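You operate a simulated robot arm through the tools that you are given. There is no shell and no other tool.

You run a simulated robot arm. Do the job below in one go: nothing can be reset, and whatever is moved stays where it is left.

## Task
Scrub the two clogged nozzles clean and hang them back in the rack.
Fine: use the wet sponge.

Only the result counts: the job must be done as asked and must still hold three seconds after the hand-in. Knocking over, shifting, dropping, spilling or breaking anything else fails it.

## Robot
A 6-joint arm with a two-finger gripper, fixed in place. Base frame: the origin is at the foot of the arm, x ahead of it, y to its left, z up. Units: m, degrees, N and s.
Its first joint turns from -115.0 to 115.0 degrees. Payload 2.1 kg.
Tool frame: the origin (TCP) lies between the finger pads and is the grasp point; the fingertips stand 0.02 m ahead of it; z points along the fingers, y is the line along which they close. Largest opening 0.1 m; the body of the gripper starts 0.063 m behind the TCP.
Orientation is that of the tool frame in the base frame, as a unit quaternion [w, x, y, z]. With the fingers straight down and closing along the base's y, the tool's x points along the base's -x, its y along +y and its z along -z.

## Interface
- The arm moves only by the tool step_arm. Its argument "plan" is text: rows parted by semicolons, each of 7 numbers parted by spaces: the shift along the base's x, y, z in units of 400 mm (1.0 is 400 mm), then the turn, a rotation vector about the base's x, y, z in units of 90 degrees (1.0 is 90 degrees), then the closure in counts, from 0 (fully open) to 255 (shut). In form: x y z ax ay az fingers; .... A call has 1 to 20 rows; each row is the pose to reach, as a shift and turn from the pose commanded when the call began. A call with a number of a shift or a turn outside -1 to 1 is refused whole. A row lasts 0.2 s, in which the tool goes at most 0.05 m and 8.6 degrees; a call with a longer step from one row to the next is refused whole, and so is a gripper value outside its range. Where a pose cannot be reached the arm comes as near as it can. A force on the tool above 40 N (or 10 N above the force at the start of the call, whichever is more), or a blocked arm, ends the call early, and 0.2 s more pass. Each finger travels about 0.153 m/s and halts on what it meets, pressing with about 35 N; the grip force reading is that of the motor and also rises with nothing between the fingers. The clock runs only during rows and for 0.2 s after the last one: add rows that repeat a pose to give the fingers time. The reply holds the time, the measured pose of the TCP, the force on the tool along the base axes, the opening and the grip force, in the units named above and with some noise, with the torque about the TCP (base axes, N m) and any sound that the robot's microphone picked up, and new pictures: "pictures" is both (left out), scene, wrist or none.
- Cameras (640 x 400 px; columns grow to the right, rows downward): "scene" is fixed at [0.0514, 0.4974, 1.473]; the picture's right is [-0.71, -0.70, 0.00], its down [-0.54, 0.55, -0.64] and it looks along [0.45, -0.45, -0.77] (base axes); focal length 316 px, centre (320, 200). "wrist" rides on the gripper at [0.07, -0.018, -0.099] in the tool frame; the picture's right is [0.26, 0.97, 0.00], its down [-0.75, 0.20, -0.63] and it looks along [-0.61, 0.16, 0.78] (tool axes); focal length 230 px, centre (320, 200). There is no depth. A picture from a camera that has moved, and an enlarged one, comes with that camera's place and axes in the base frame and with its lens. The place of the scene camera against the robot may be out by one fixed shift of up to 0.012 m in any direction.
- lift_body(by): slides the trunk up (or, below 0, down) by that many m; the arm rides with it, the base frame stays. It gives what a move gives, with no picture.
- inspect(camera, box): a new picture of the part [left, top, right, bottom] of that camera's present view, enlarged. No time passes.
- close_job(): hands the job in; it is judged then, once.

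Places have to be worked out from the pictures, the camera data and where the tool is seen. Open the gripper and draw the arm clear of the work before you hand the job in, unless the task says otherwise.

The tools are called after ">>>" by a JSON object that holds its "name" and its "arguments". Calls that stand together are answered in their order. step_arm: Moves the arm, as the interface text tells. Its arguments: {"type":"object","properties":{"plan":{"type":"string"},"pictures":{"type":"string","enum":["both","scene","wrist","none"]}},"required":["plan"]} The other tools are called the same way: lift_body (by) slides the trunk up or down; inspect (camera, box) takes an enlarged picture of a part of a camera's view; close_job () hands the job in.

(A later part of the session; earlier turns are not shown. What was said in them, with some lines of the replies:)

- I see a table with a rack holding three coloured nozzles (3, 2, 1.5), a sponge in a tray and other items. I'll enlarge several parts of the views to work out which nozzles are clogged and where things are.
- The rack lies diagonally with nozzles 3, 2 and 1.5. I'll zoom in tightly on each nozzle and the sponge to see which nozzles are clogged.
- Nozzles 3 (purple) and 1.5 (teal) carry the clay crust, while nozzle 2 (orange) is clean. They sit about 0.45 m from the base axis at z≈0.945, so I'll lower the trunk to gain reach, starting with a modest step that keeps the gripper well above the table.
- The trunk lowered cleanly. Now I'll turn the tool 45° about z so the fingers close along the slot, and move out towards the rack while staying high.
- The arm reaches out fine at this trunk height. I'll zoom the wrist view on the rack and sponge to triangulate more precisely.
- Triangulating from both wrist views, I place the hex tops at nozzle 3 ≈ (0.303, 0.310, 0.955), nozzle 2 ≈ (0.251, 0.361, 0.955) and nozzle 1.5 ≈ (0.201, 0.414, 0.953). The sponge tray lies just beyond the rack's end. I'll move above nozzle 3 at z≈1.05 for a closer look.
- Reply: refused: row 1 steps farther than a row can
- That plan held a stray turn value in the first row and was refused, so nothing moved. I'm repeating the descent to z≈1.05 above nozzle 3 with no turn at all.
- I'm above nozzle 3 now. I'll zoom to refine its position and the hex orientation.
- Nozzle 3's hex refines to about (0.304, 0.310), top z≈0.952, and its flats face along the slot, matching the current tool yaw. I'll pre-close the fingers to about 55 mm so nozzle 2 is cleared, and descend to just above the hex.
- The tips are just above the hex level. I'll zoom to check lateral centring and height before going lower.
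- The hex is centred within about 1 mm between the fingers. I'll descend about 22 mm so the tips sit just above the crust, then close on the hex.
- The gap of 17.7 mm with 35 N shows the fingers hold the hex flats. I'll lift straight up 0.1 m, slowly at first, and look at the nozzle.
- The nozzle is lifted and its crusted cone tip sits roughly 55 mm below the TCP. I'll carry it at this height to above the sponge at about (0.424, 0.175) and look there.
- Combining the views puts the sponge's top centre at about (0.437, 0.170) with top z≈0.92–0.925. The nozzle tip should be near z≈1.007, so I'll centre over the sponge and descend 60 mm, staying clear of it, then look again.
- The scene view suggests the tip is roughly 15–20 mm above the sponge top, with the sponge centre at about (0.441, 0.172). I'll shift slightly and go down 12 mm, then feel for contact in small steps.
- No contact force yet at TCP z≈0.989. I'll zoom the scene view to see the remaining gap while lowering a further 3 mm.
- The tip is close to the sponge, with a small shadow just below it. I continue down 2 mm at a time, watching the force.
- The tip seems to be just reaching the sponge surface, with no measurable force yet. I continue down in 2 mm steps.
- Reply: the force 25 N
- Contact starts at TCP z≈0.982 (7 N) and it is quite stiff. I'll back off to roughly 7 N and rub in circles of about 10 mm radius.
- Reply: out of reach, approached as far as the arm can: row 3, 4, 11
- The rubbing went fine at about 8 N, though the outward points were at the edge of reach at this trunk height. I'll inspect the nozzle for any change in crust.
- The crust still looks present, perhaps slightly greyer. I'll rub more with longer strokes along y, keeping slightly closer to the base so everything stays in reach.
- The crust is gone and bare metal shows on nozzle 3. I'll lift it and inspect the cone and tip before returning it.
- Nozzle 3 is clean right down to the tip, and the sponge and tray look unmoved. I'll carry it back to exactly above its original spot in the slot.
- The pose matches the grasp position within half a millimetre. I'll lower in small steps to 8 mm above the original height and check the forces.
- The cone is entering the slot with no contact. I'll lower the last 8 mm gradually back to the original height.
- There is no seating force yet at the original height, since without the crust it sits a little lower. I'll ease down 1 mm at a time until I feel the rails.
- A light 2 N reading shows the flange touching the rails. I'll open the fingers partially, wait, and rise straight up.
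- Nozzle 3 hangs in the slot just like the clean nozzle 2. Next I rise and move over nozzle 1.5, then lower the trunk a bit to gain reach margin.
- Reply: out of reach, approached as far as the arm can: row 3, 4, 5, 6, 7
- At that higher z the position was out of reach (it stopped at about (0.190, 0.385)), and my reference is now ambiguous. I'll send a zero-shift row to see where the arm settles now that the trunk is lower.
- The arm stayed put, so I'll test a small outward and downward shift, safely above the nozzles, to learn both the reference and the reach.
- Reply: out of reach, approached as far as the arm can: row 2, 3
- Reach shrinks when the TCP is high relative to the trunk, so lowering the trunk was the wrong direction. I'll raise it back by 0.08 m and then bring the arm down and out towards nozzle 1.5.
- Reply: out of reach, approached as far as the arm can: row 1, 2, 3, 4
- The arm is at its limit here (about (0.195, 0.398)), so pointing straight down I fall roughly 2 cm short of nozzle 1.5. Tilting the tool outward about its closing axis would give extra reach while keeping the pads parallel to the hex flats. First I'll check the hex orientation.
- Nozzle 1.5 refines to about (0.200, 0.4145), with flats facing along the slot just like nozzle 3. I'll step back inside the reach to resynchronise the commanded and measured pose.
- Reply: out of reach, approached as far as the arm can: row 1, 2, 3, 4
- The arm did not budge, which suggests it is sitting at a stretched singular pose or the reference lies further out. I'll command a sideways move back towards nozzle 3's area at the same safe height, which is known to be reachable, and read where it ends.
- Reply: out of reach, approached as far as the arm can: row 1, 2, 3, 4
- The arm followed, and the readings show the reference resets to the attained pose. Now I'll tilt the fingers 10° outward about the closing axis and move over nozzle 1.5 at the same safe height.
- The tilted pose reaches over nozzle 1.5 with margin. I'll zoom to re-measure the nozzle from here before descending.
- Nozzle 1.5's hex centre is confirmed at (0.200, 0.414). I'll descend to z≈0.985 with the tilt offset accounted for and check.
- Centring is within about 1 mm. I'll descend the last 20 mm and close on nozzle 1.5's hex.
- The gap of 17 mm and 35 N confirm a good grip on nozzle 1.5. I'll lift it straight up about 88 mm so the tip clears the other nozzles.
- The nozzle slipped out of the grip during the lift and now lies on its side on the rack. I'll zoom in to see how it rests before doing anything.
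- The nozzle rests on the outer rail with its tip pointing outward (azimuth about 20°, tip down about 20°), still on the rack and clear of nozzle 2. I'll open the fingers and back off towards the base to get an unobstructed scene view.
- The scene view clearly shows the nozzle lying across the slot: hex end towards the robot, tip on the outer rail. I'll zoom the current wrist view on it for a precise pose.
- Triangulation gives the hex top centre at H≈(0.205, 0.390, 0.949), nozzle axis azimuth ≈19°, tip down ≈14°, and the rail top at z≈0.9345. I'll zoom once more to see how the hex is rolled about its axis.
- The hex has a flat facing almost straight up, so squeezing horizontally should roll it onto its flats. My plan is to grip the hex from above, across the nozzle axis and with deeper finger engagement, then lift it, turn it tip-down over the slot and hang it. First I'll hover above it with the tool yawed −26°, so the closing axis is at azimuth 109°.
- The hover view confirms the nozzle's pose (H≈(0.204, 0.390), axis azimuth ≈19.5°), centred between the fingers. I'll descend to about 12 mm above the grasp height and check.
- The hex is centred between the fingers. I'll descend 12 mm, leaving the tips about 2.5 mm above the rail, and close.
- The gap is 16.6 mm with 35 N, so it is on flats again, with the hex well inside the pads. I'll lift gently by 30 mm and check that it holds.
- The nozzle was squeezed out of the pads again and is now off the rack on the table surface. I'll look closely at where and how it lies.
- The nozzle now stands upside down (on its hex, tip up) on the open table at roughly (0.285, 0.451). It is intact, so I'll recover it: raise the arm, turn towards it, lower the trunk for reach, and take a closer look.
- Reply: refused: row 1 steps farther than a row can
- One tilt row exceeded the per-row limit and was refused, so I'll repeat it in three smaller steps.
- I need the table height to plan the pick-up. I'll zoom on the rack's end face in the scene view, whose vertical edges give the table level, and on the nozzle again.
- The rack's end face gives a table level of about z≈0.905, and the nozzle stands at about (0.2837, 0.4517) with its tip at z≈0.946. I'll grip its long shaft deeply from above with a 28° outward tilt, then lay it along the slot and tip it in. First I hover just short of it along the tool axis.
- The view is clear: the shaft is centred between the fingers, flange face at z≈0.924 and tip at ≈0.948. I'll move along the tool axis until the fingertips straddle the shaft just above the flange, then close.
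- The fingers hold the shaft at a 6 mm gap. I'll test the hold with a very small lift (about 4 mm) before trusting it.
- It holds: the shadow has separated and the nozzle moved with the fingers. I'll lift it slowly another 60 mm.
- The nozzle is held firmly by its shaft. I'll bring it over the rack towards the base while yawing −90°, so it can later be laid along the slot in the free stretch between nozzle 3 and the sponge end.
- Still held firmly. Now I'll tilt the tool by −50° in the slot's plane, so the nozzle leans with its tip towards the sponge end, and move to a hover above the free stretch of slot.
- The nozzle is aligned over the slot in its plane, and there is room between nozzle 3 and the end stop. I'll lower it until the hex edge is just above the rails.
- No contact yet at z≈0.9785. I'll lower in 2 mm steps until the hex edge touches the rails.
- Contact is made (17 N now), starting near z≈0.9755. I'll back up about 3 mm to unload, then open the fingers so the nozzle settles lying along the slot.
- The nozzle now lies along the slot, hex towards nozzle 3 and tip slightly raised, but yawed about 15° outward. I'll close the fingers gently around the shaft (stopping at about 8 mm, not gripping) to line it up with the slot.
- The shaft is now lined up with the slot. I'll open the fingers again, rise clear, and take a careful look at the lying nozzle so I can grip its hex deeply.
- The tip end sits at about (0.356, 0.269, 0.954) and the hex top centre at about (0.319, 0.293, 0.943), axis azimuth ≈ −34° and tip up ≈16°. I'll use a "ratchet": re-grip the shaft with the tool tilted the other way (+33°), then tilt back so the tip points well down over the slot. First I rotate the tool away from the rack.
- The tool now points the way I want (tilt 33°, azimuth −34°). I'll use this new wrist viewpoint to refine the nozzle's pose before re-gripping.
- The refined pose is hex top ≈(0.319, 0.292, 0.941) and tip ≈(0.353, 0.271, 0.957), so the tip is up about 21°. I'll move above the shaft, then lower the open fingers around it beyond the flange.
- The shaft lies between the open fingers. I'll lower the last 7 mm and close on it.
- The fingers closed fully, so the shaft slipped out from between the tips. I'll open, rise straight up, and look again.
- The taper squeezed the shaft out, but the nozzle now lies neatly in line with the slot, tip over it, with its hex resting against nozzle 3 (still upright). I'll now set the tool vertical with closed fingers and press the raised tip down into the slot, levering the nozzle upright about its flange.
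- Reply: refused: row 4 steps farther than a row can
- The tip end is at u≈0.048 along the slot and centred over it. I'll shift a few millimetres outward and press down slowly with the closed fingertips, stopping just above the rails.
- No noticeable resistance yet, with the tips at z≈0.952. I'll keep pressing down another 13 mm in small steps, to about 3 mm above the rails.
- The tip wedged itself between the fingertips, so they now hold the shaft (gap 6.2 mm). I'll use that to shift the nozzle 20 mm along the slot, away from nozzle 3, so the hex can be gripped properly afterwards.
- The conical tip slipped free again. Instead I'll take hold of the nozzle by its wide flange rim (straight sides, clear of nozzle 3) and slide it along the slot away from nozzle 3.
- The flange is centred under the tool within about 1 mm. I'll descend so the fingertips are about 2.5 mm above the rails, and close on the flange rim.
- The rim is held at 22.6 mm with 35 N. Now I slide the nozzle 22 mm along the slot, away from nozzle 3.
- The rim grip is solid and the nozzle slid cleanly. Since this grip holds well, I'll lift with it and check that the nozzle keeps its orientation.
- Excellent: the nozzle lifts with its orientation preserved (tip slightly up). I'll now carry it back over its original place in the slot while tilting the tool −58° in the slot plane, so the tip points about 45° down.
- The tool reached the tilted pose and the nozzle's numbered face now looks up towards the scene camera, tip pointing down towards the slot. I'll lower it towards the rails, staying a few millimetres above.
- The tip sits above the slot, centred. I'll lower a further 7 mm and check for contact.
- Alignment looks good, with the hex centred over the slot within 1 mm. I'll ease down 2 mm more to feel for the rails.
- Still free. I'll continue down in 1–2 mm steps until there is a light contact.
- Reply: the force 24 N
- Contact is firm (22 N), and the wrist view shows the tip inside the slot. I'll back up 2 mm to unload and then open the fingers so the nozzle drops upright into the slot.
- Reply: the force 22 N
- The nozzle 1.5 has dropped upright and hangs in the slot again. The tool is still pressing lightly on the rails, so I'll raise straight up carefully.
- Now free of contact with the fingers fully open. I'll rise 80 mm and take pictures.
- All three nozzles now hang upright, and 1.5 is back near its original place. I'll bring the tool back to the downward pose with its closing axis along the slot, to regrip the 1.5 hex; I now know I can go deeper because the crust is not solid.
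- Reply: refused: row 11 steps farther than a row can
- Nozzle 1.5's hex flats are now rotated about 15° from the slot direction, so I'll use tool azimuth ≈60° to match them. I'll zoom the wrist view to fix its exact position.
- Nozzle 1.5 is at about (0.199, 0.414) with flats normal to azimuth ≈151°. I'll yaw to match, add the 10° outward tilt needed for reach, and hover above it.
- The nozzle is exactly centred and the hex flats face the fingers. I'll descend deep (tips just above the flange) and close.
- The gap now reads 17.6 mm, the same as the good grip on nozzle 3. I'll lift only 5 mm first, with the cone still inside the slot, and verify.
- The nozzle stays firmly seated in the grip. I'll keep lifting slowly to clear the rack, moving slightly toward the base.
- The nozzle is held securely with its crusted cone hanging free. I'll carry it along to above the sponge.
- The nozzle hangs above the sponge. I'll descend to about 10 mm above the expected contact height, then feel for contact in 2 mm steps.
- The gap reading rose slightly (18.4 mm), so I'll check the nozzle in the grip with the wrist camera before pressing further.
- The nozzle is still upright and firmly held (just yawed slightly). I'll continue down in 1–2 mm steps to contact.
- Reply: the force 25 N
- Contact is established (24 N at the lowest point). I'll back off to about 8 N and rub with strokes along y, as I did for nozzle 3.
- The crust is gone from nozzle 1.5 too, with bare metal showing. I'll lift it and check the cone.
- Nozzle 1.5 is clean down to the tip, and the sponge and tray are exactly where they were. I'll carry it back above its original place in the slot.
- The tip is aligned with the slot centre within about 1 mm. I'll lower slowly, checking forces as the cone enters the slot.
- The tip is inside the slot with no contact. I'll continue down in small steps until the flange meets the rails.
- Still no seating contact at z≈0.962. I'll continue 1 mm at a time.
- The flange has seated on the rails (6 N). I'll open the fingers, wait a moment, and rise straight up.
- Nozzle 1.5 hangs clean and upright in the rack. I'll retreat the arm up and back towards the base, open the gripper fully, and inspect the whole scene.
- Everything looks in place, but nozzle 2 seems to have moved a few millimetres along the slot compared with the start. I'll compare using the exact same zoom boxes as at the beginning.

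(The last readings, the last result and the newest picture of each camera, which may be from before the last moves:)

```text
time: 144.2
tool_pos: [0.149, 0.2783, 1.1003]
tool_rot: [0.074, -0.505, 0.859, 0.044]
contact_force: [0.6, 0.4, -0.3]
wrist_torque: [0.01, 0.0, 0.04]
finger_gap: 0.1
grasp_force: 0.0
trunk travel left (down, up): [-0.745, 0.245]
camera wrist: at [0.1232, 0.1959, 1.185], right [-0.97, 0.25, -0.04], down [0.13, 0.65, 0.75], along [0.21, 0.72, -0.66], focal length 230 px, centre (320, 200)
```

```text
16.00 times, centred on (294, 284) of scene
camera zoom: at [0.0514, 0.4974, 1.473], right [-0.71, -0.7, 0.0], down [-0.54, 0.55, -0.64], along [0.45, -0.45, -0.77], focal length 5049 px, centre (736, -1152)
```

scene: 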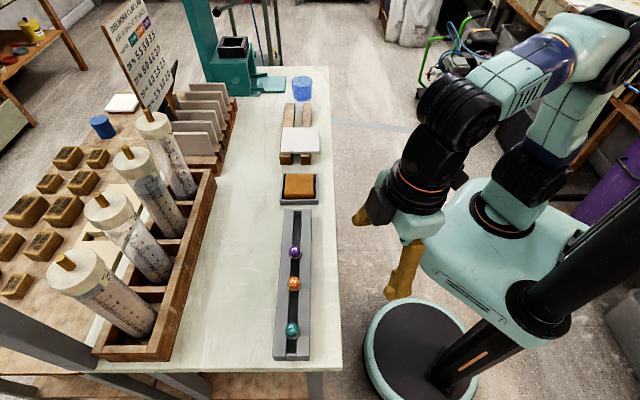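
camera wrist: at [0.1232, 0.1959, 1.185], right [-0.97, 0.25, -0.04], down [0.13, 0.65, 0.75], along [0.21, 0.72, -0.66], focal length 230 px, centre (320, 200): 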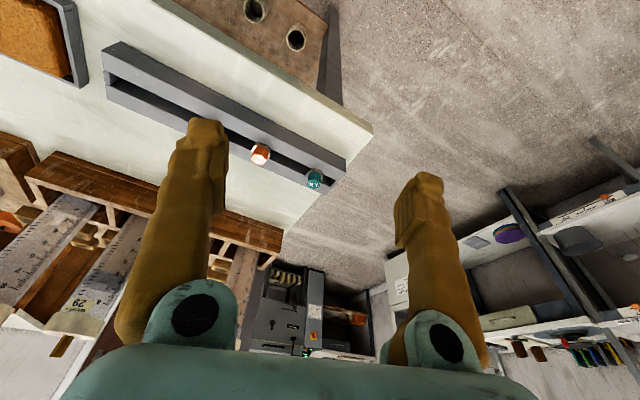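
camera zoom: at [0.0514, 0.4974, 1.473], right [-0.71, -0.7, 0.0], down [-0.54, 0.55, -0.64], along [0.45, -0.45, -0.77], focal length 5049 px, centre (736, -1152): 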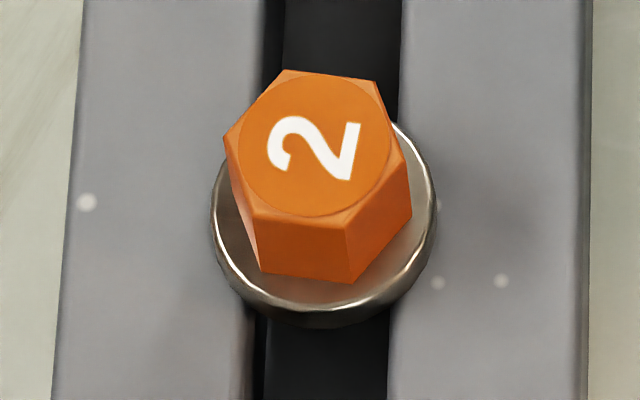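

Nozzle 3, the tray and the tiles match the start exactly, but nozzle 2 has been nudged about 6–7 mm along the slot, probably by the gripper palm. I'll put it back by closing the fingers symmetrically around it at its original position. First I go above it for a measurement.

>>> {"name": "step_arm", "arguments": {"plan": "0 0 0 0 0 -0.09 70; 0 0 0 0 0 -0.1778 140; 0 0 0 0 0 -0.1778 140", "pictures": "none"}}

>>> {"name": "step_arm", "arguments": {"plan": "0.05 0.04 0 0 0 0 140; 0.11 0.09 -0.03 0 0 0 140; 0.17 0.14 -0.07 0 0 0 140; 0.22 0.17 -0.11 0 0 0 140; 0.25 0.2 -0.15 0 0 0 140; 0.25 0.2 -0.18 0 0 0 140; 0.25 0.2 -0.18 0 0 0 140", "pictures": "both"}}

>>> {"name": "inspect", "arguments": {"camera": "wrist", "box": [240, 70, 400, 180]}}

```text
time: 145.0
tool_pos: [0.1496, 0.2785, 1.1001]
tool_rot: [0.08, -0.381, 0.92, 0.034]
contact_force: [-0.4, 0.2, 0.1]
wrist_torque: [-0.03, 0.0, -0.01]
finger_gap: 0.0451
grasp_force: 0.1
trunk travel left (down, up): [-0.745, 0.245]
```

```text
time: 146.6
tool_pos: [0.25, 0.3597, 1.0276]
tool_rot: [0.08, -0.381, 0.92, 0.033]
contact_force: [0.9, 0.5, -0.9]
wrist_torque: [0.02, -0.01, -0.02]
finger_gap: 0.0452
grasp_force: 0.0
trunk travel left (down, up): [-0.745, 0.245]
camera wrist: at [0.2015, 0.2858, 1.1136], right [-0.86, 0.5, -0.04], down [0.3, 0.59, 0.75], along [0.4, 0.63, -0.66], focal length 230 px, centre (320, 200)
```

scene: 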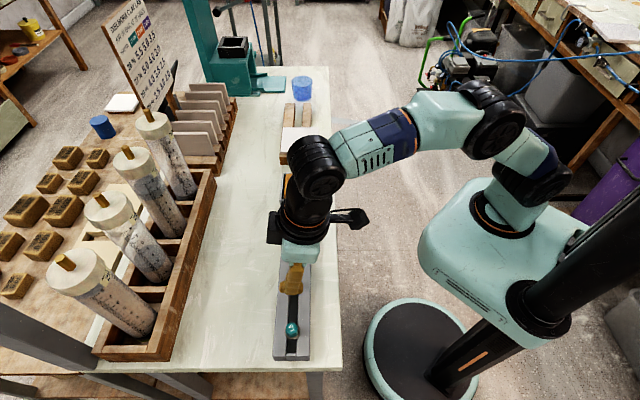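
wrist: 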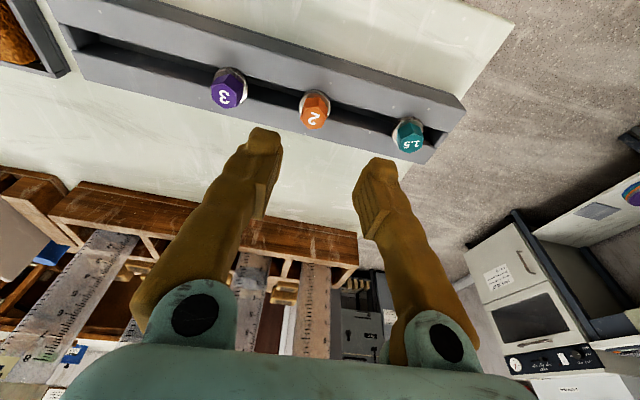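

```text
3.64 times, centred on (320, 125) of wrist
camera zoom: at [0.2015, 0.2858, 1.1136], right [-0.86, 0.5, -0.04], down [0.3, 0.59, 0.75], along [0.4, 0.63, -0.66], focal length 837 px, centre (320, 473)
```

zoom: 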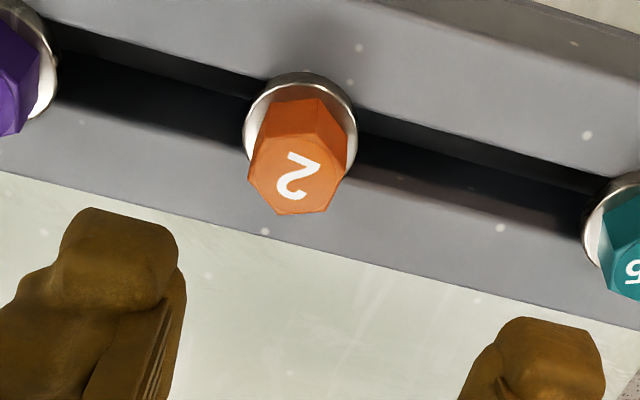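

Nozzle 2 is at u≈−0.071 now, versus ≈−0.0775 originally, and the tool is already centred on the original spot. I'll descend with open fingers and close gently (without gripping) to slide it back.

>>> {"name": "step_arm", "arguments": {"plan": "0 0 -0.05 0 0 0 115; 0 0 -0.1 0 0 0 115; 0 0 -0.14 0 0 0 115; 0 0 -0.1675 0 0 0 115; 0 0 -0.1675 0 0 0 115; 0 0 -0.1675 0 0 0 150; 0 0 -0.1675 0 0 0 175; 0 0 -0.1675 0 0 0 190; 0 0 -0.1675 0 0 0 200; 0 0 -0.1675 0 0 0 207; 0 0 -0.1675 0 0 0 207", "pictures": "wrist"}}

>>> {"name": "inspect", "arguments": {"camera": "wrist", "box": [240, 90, 400, 200]}}

```text
time: 149.0
tool_pos: [0.2497, 0.36, 0.9615]
tool_rot: [0.081, -0.38, 0.921, 0.033]
contact_force: [-0.1, 1.3, -0.7]
wrist_torque: [0.0, -0.01, 0.0]
finger_gap: 0.0198
grasp_force: 9.3
trunk travel left (down, up): [-0.745, 0.245]
camera wrist: at [0.2016, 0.2861, 1.0465], right [-0.86, 0.5, -0.04], down [0.3, 0.59, 0.75], along [0.4, 0.63, -0.66], focal length 230 px, centre (320, 200)
```

wrist: 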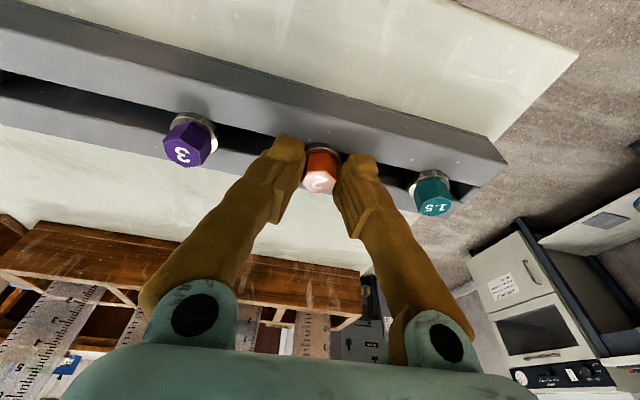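

```text
3.64 times, centred on (320, 145) of wrist
camera zoom: at [0.2016, 0.2861, 1.0465], right [-0.86, 0.5, -0.04], down [0.3, 0.59, 0.75], along [0.4, 0.63, -0.66], focal length 837 px, centre (320, 400)
```

zoom: 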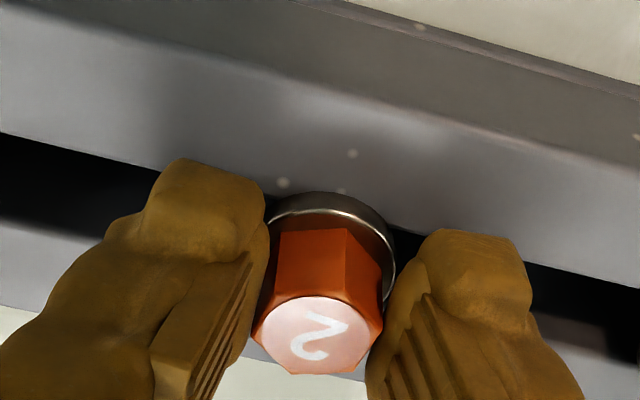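

The fingers touch the hex corners lightly (19.8 mm, 9 N) and nozzle 2 is centred again. Its hex is yawed from its original flats-along-slot orientation, so I'll squeeze once to square it up, then release.

>>> {"name": "step_arm", "arguments": {"plan": "0 0 0 0 0 0 215; 0 0 0 0 0 0 225; 0 0 0 0 0 0 225", "pictures": "wrist"}}

>>> {"name": "inspect", "arguments": {"camera": "wrist", "box": [240, 90, 400, 200]}}

```text
time: 149.8
tool_pos: [0.25, 0.3589, 0.9599]
tool_rot: [0.081, -0.381, 0.92, 0.033]
contact_force: [-0.9, 0.0, -0.2]
wrist_torque: [-0.02, -0.01, -0.02]
finger_gap: 0.0187
grasp_force: 35.2
trunk travel left (down, up): [-0.745, 0.245]
camera wrist: at [0.2016, 0.2861, 1.0465], right [-0.86, 0.5, -0.04], down [0.3, 0.59, 0.75], along [0.4, 0.63, -0.66], focal length 230 px, centre (320, 200)
```

wrist: 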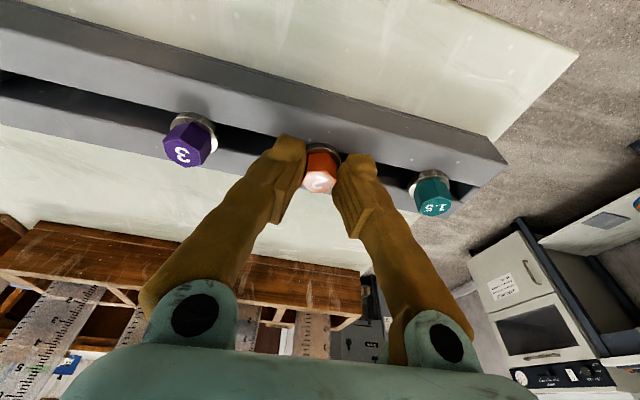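

```text
3.64 times, centred on (320, 145) of wrist
camera zoom: at [0.2016, 0.2861, 1.0465], right [-0.86, 0.5, -0.04], down [0.3, 0.59, 0.75], along [0.4, 0.63, -0.66], focal length 837 px, centre (320, 400)
```

zoom: 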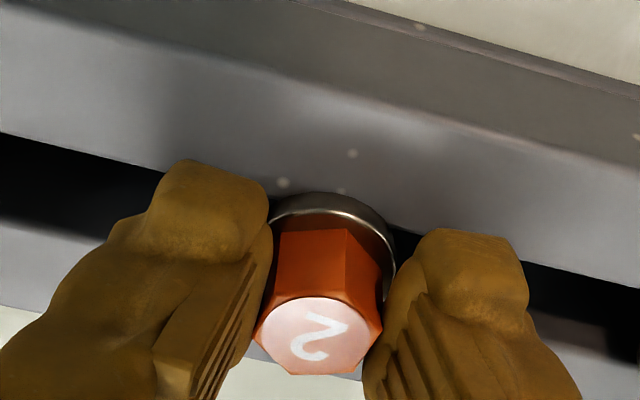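

Nozzle 2 is centred; the small yaw is immaterial, so I'll release it symmetrically and rise straight up.

>>> {"name": "step_arm", "arguments": {"plan": "0 0 0 0 0 0 205; 0 0 0 0 0 0 170; 0 0 0 0 0 0 115; 0 0 0 0 0 0 115; 0 0 0.03 0 0 0 115; 0 0 0.08 0 0 0 115; 0 0 0.14 0 0 0 115; 0 0 0.2 0 0 0 115; -0.05 -0.06 0.24 0 0 0 60; -0.12 -0.13 0.26 0 0 0 0; -0.2 -0.2 0.27 0 0 0 0; -0.2 -0.2 0.27 0 0 0 0", "pictures": "both"}}

>>> {"name": "inspect", "arguments": {"camera": "scene", "box": [265, 230, 325, 350]}}

>>> {"name": "inspect", "arguments": {"camera": "wrist", "box": [120, 20, 380, 200]}}

```text
time: 152.4
tool_pos: [0.1695, 0.2779, 1.0697]
tool_rot: [0.081, -0.382, 0.92, 0.033]
contact_force: [-0.2, 0.1, 0.2]
wrist_torque: [-0.02, -0.02, 0.03]
finger_gap: 0.1001
grasp_force: 0.0
trunk travel left (down, up): [-0.745, 0.245]
camera wrist: at [0.1216, 0.2051, 1.1545], right [-0.86, 0.5, -0.04], down [0.3, 0.59, 0.75], along [0.4, 0.63, -0.66], focal length 230 px, centre (320, 200)
```

scene: 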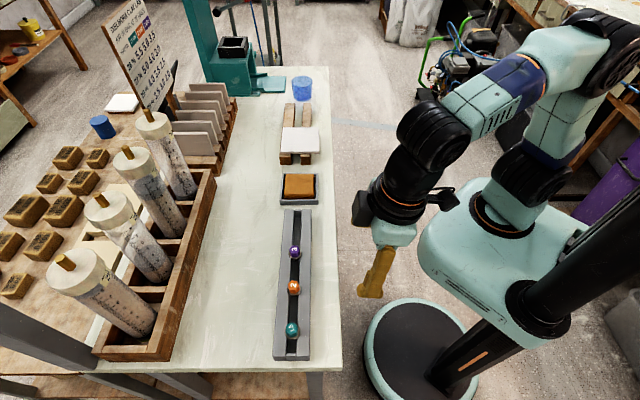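
wrist: 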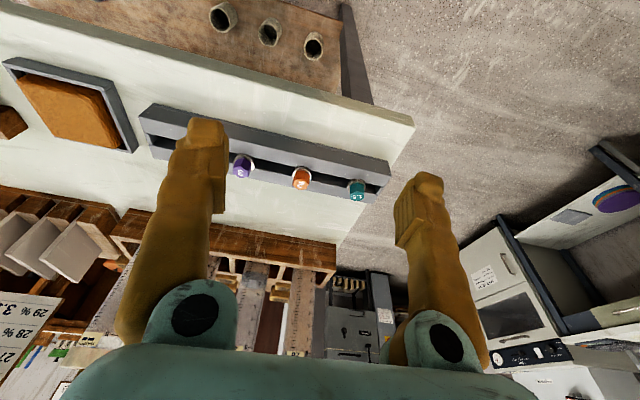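

```text
3.33 times, centred on (295, 290) of scene
camera zoom: at [0.0514, 0.4974, 1.473], right [-0.71, -0.7, 0.0], down [-0.54, 0.55, -0.64], along [0.45, -0.45, -0.77], focal length 1052 px, centre (403, -100)
```

zoom: 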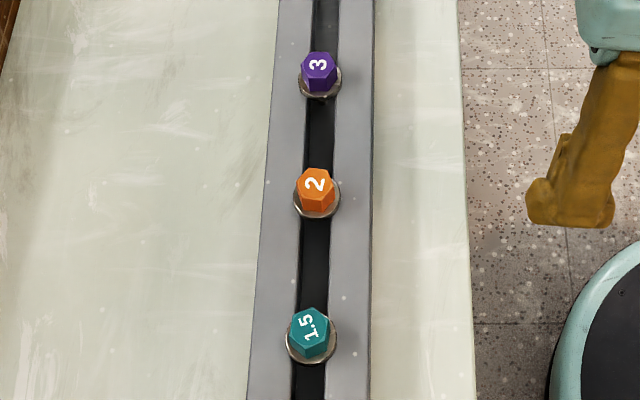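

```text
2.22 times, centred on (250, 110) of wrist
camera zoom: at [0.1216, 0.2051, 1.1545], right [-0.86, 0.5, -0.04], down [0.3, 0.59, 0.75], along [0.4, 0.63, -0.66], focal length 511 px, centre (476, 400)
```

zoom: 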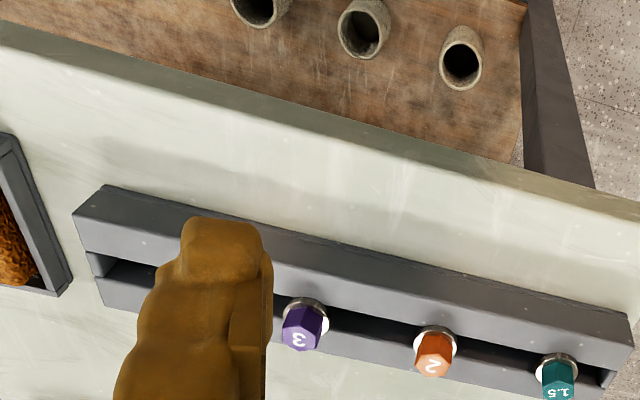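

Nozzle 2 is back at its original pixel position, and all three hang upright. One last close look at the two cleaned nozzles before handing in.

>>> {"name": "inspect", "arguments": {"camera": "scene", "box": [282, 238, 308, 264]}}

>>> {"name": "inspect", "arguments": {"camera": "scene", "box": [278, 315, 306, 343]}}

```text
15.38 times, centred on (295, 251) of scene
camera zoom: at [0.0514, 0.4974, 1.473], right [-0.71, -0.7, 0.0], down [-0.54, 0.55, -0.64], along [0.45, -0.45, -0.77], focal length 4855 px, centre (705, -585)
```

zoom: 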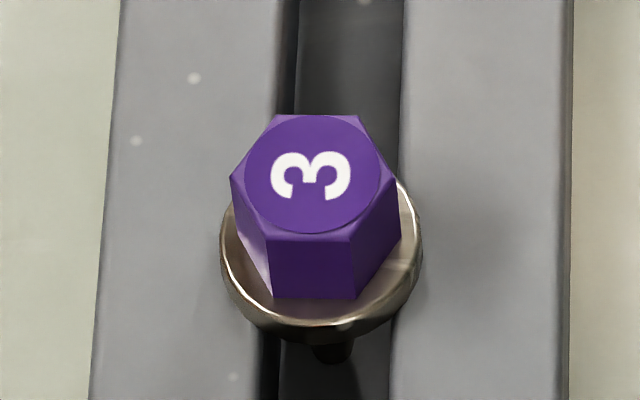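

```text
14.29 times, centred on (292, 329) of scene
camera zoom: at [0.0514, 0.4974, 1.473], right [-0.71, -0.7, 0.0], down [-0.54, 0.55, -0.64], along [0.45, -0.45, -0.77], focal length 4508 px, centre (720, -1643)
```

zoom: 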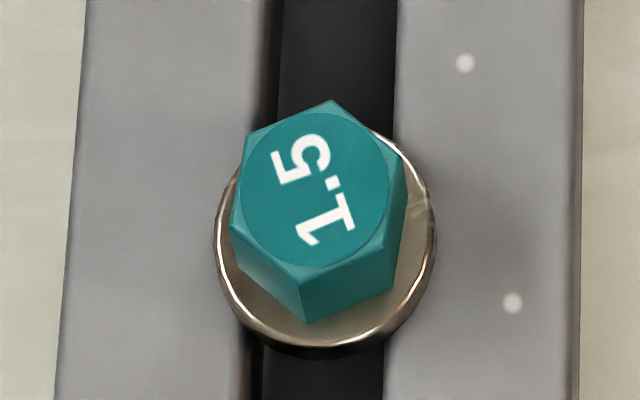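

Both formerly clogged nozzles (3 and 1.5) are clean metal and hang upright in the rack. Nozzle 2, the sponge and its tray are in their original places, and the open gripper is clear of the work, so I'm handing the job in.

>>> {"name": "close_job", "arguments": {}}

```text
The job is handed in.
```

I scrubbed nozzles 3 and 1.5 on the wet sponge until no clay was visible, and both hang upright in the rack again. The job is handed in; no verdict came back with the hand-in.

Some of it went wrong along the way:

- **Nozzle 1.5 dropped:** It slipped out of the grip twice. The first time it fell onto the rack. The second time it landed upside down on the table. I recovered it, hung it back near its original place, then scrubbed and re-hung it. The final pictures showed no damage.
- **Nozzle 2 nudged:** This was the nozzle that was already clean. It got pushed about 6 mm along the slot, probably by the gripper. I slid it back to its starting position, but its hex is still turned slightly from how it was.

In the last pictures the rack, sponge and tray were where they started. The gripper is open and clear of the table.
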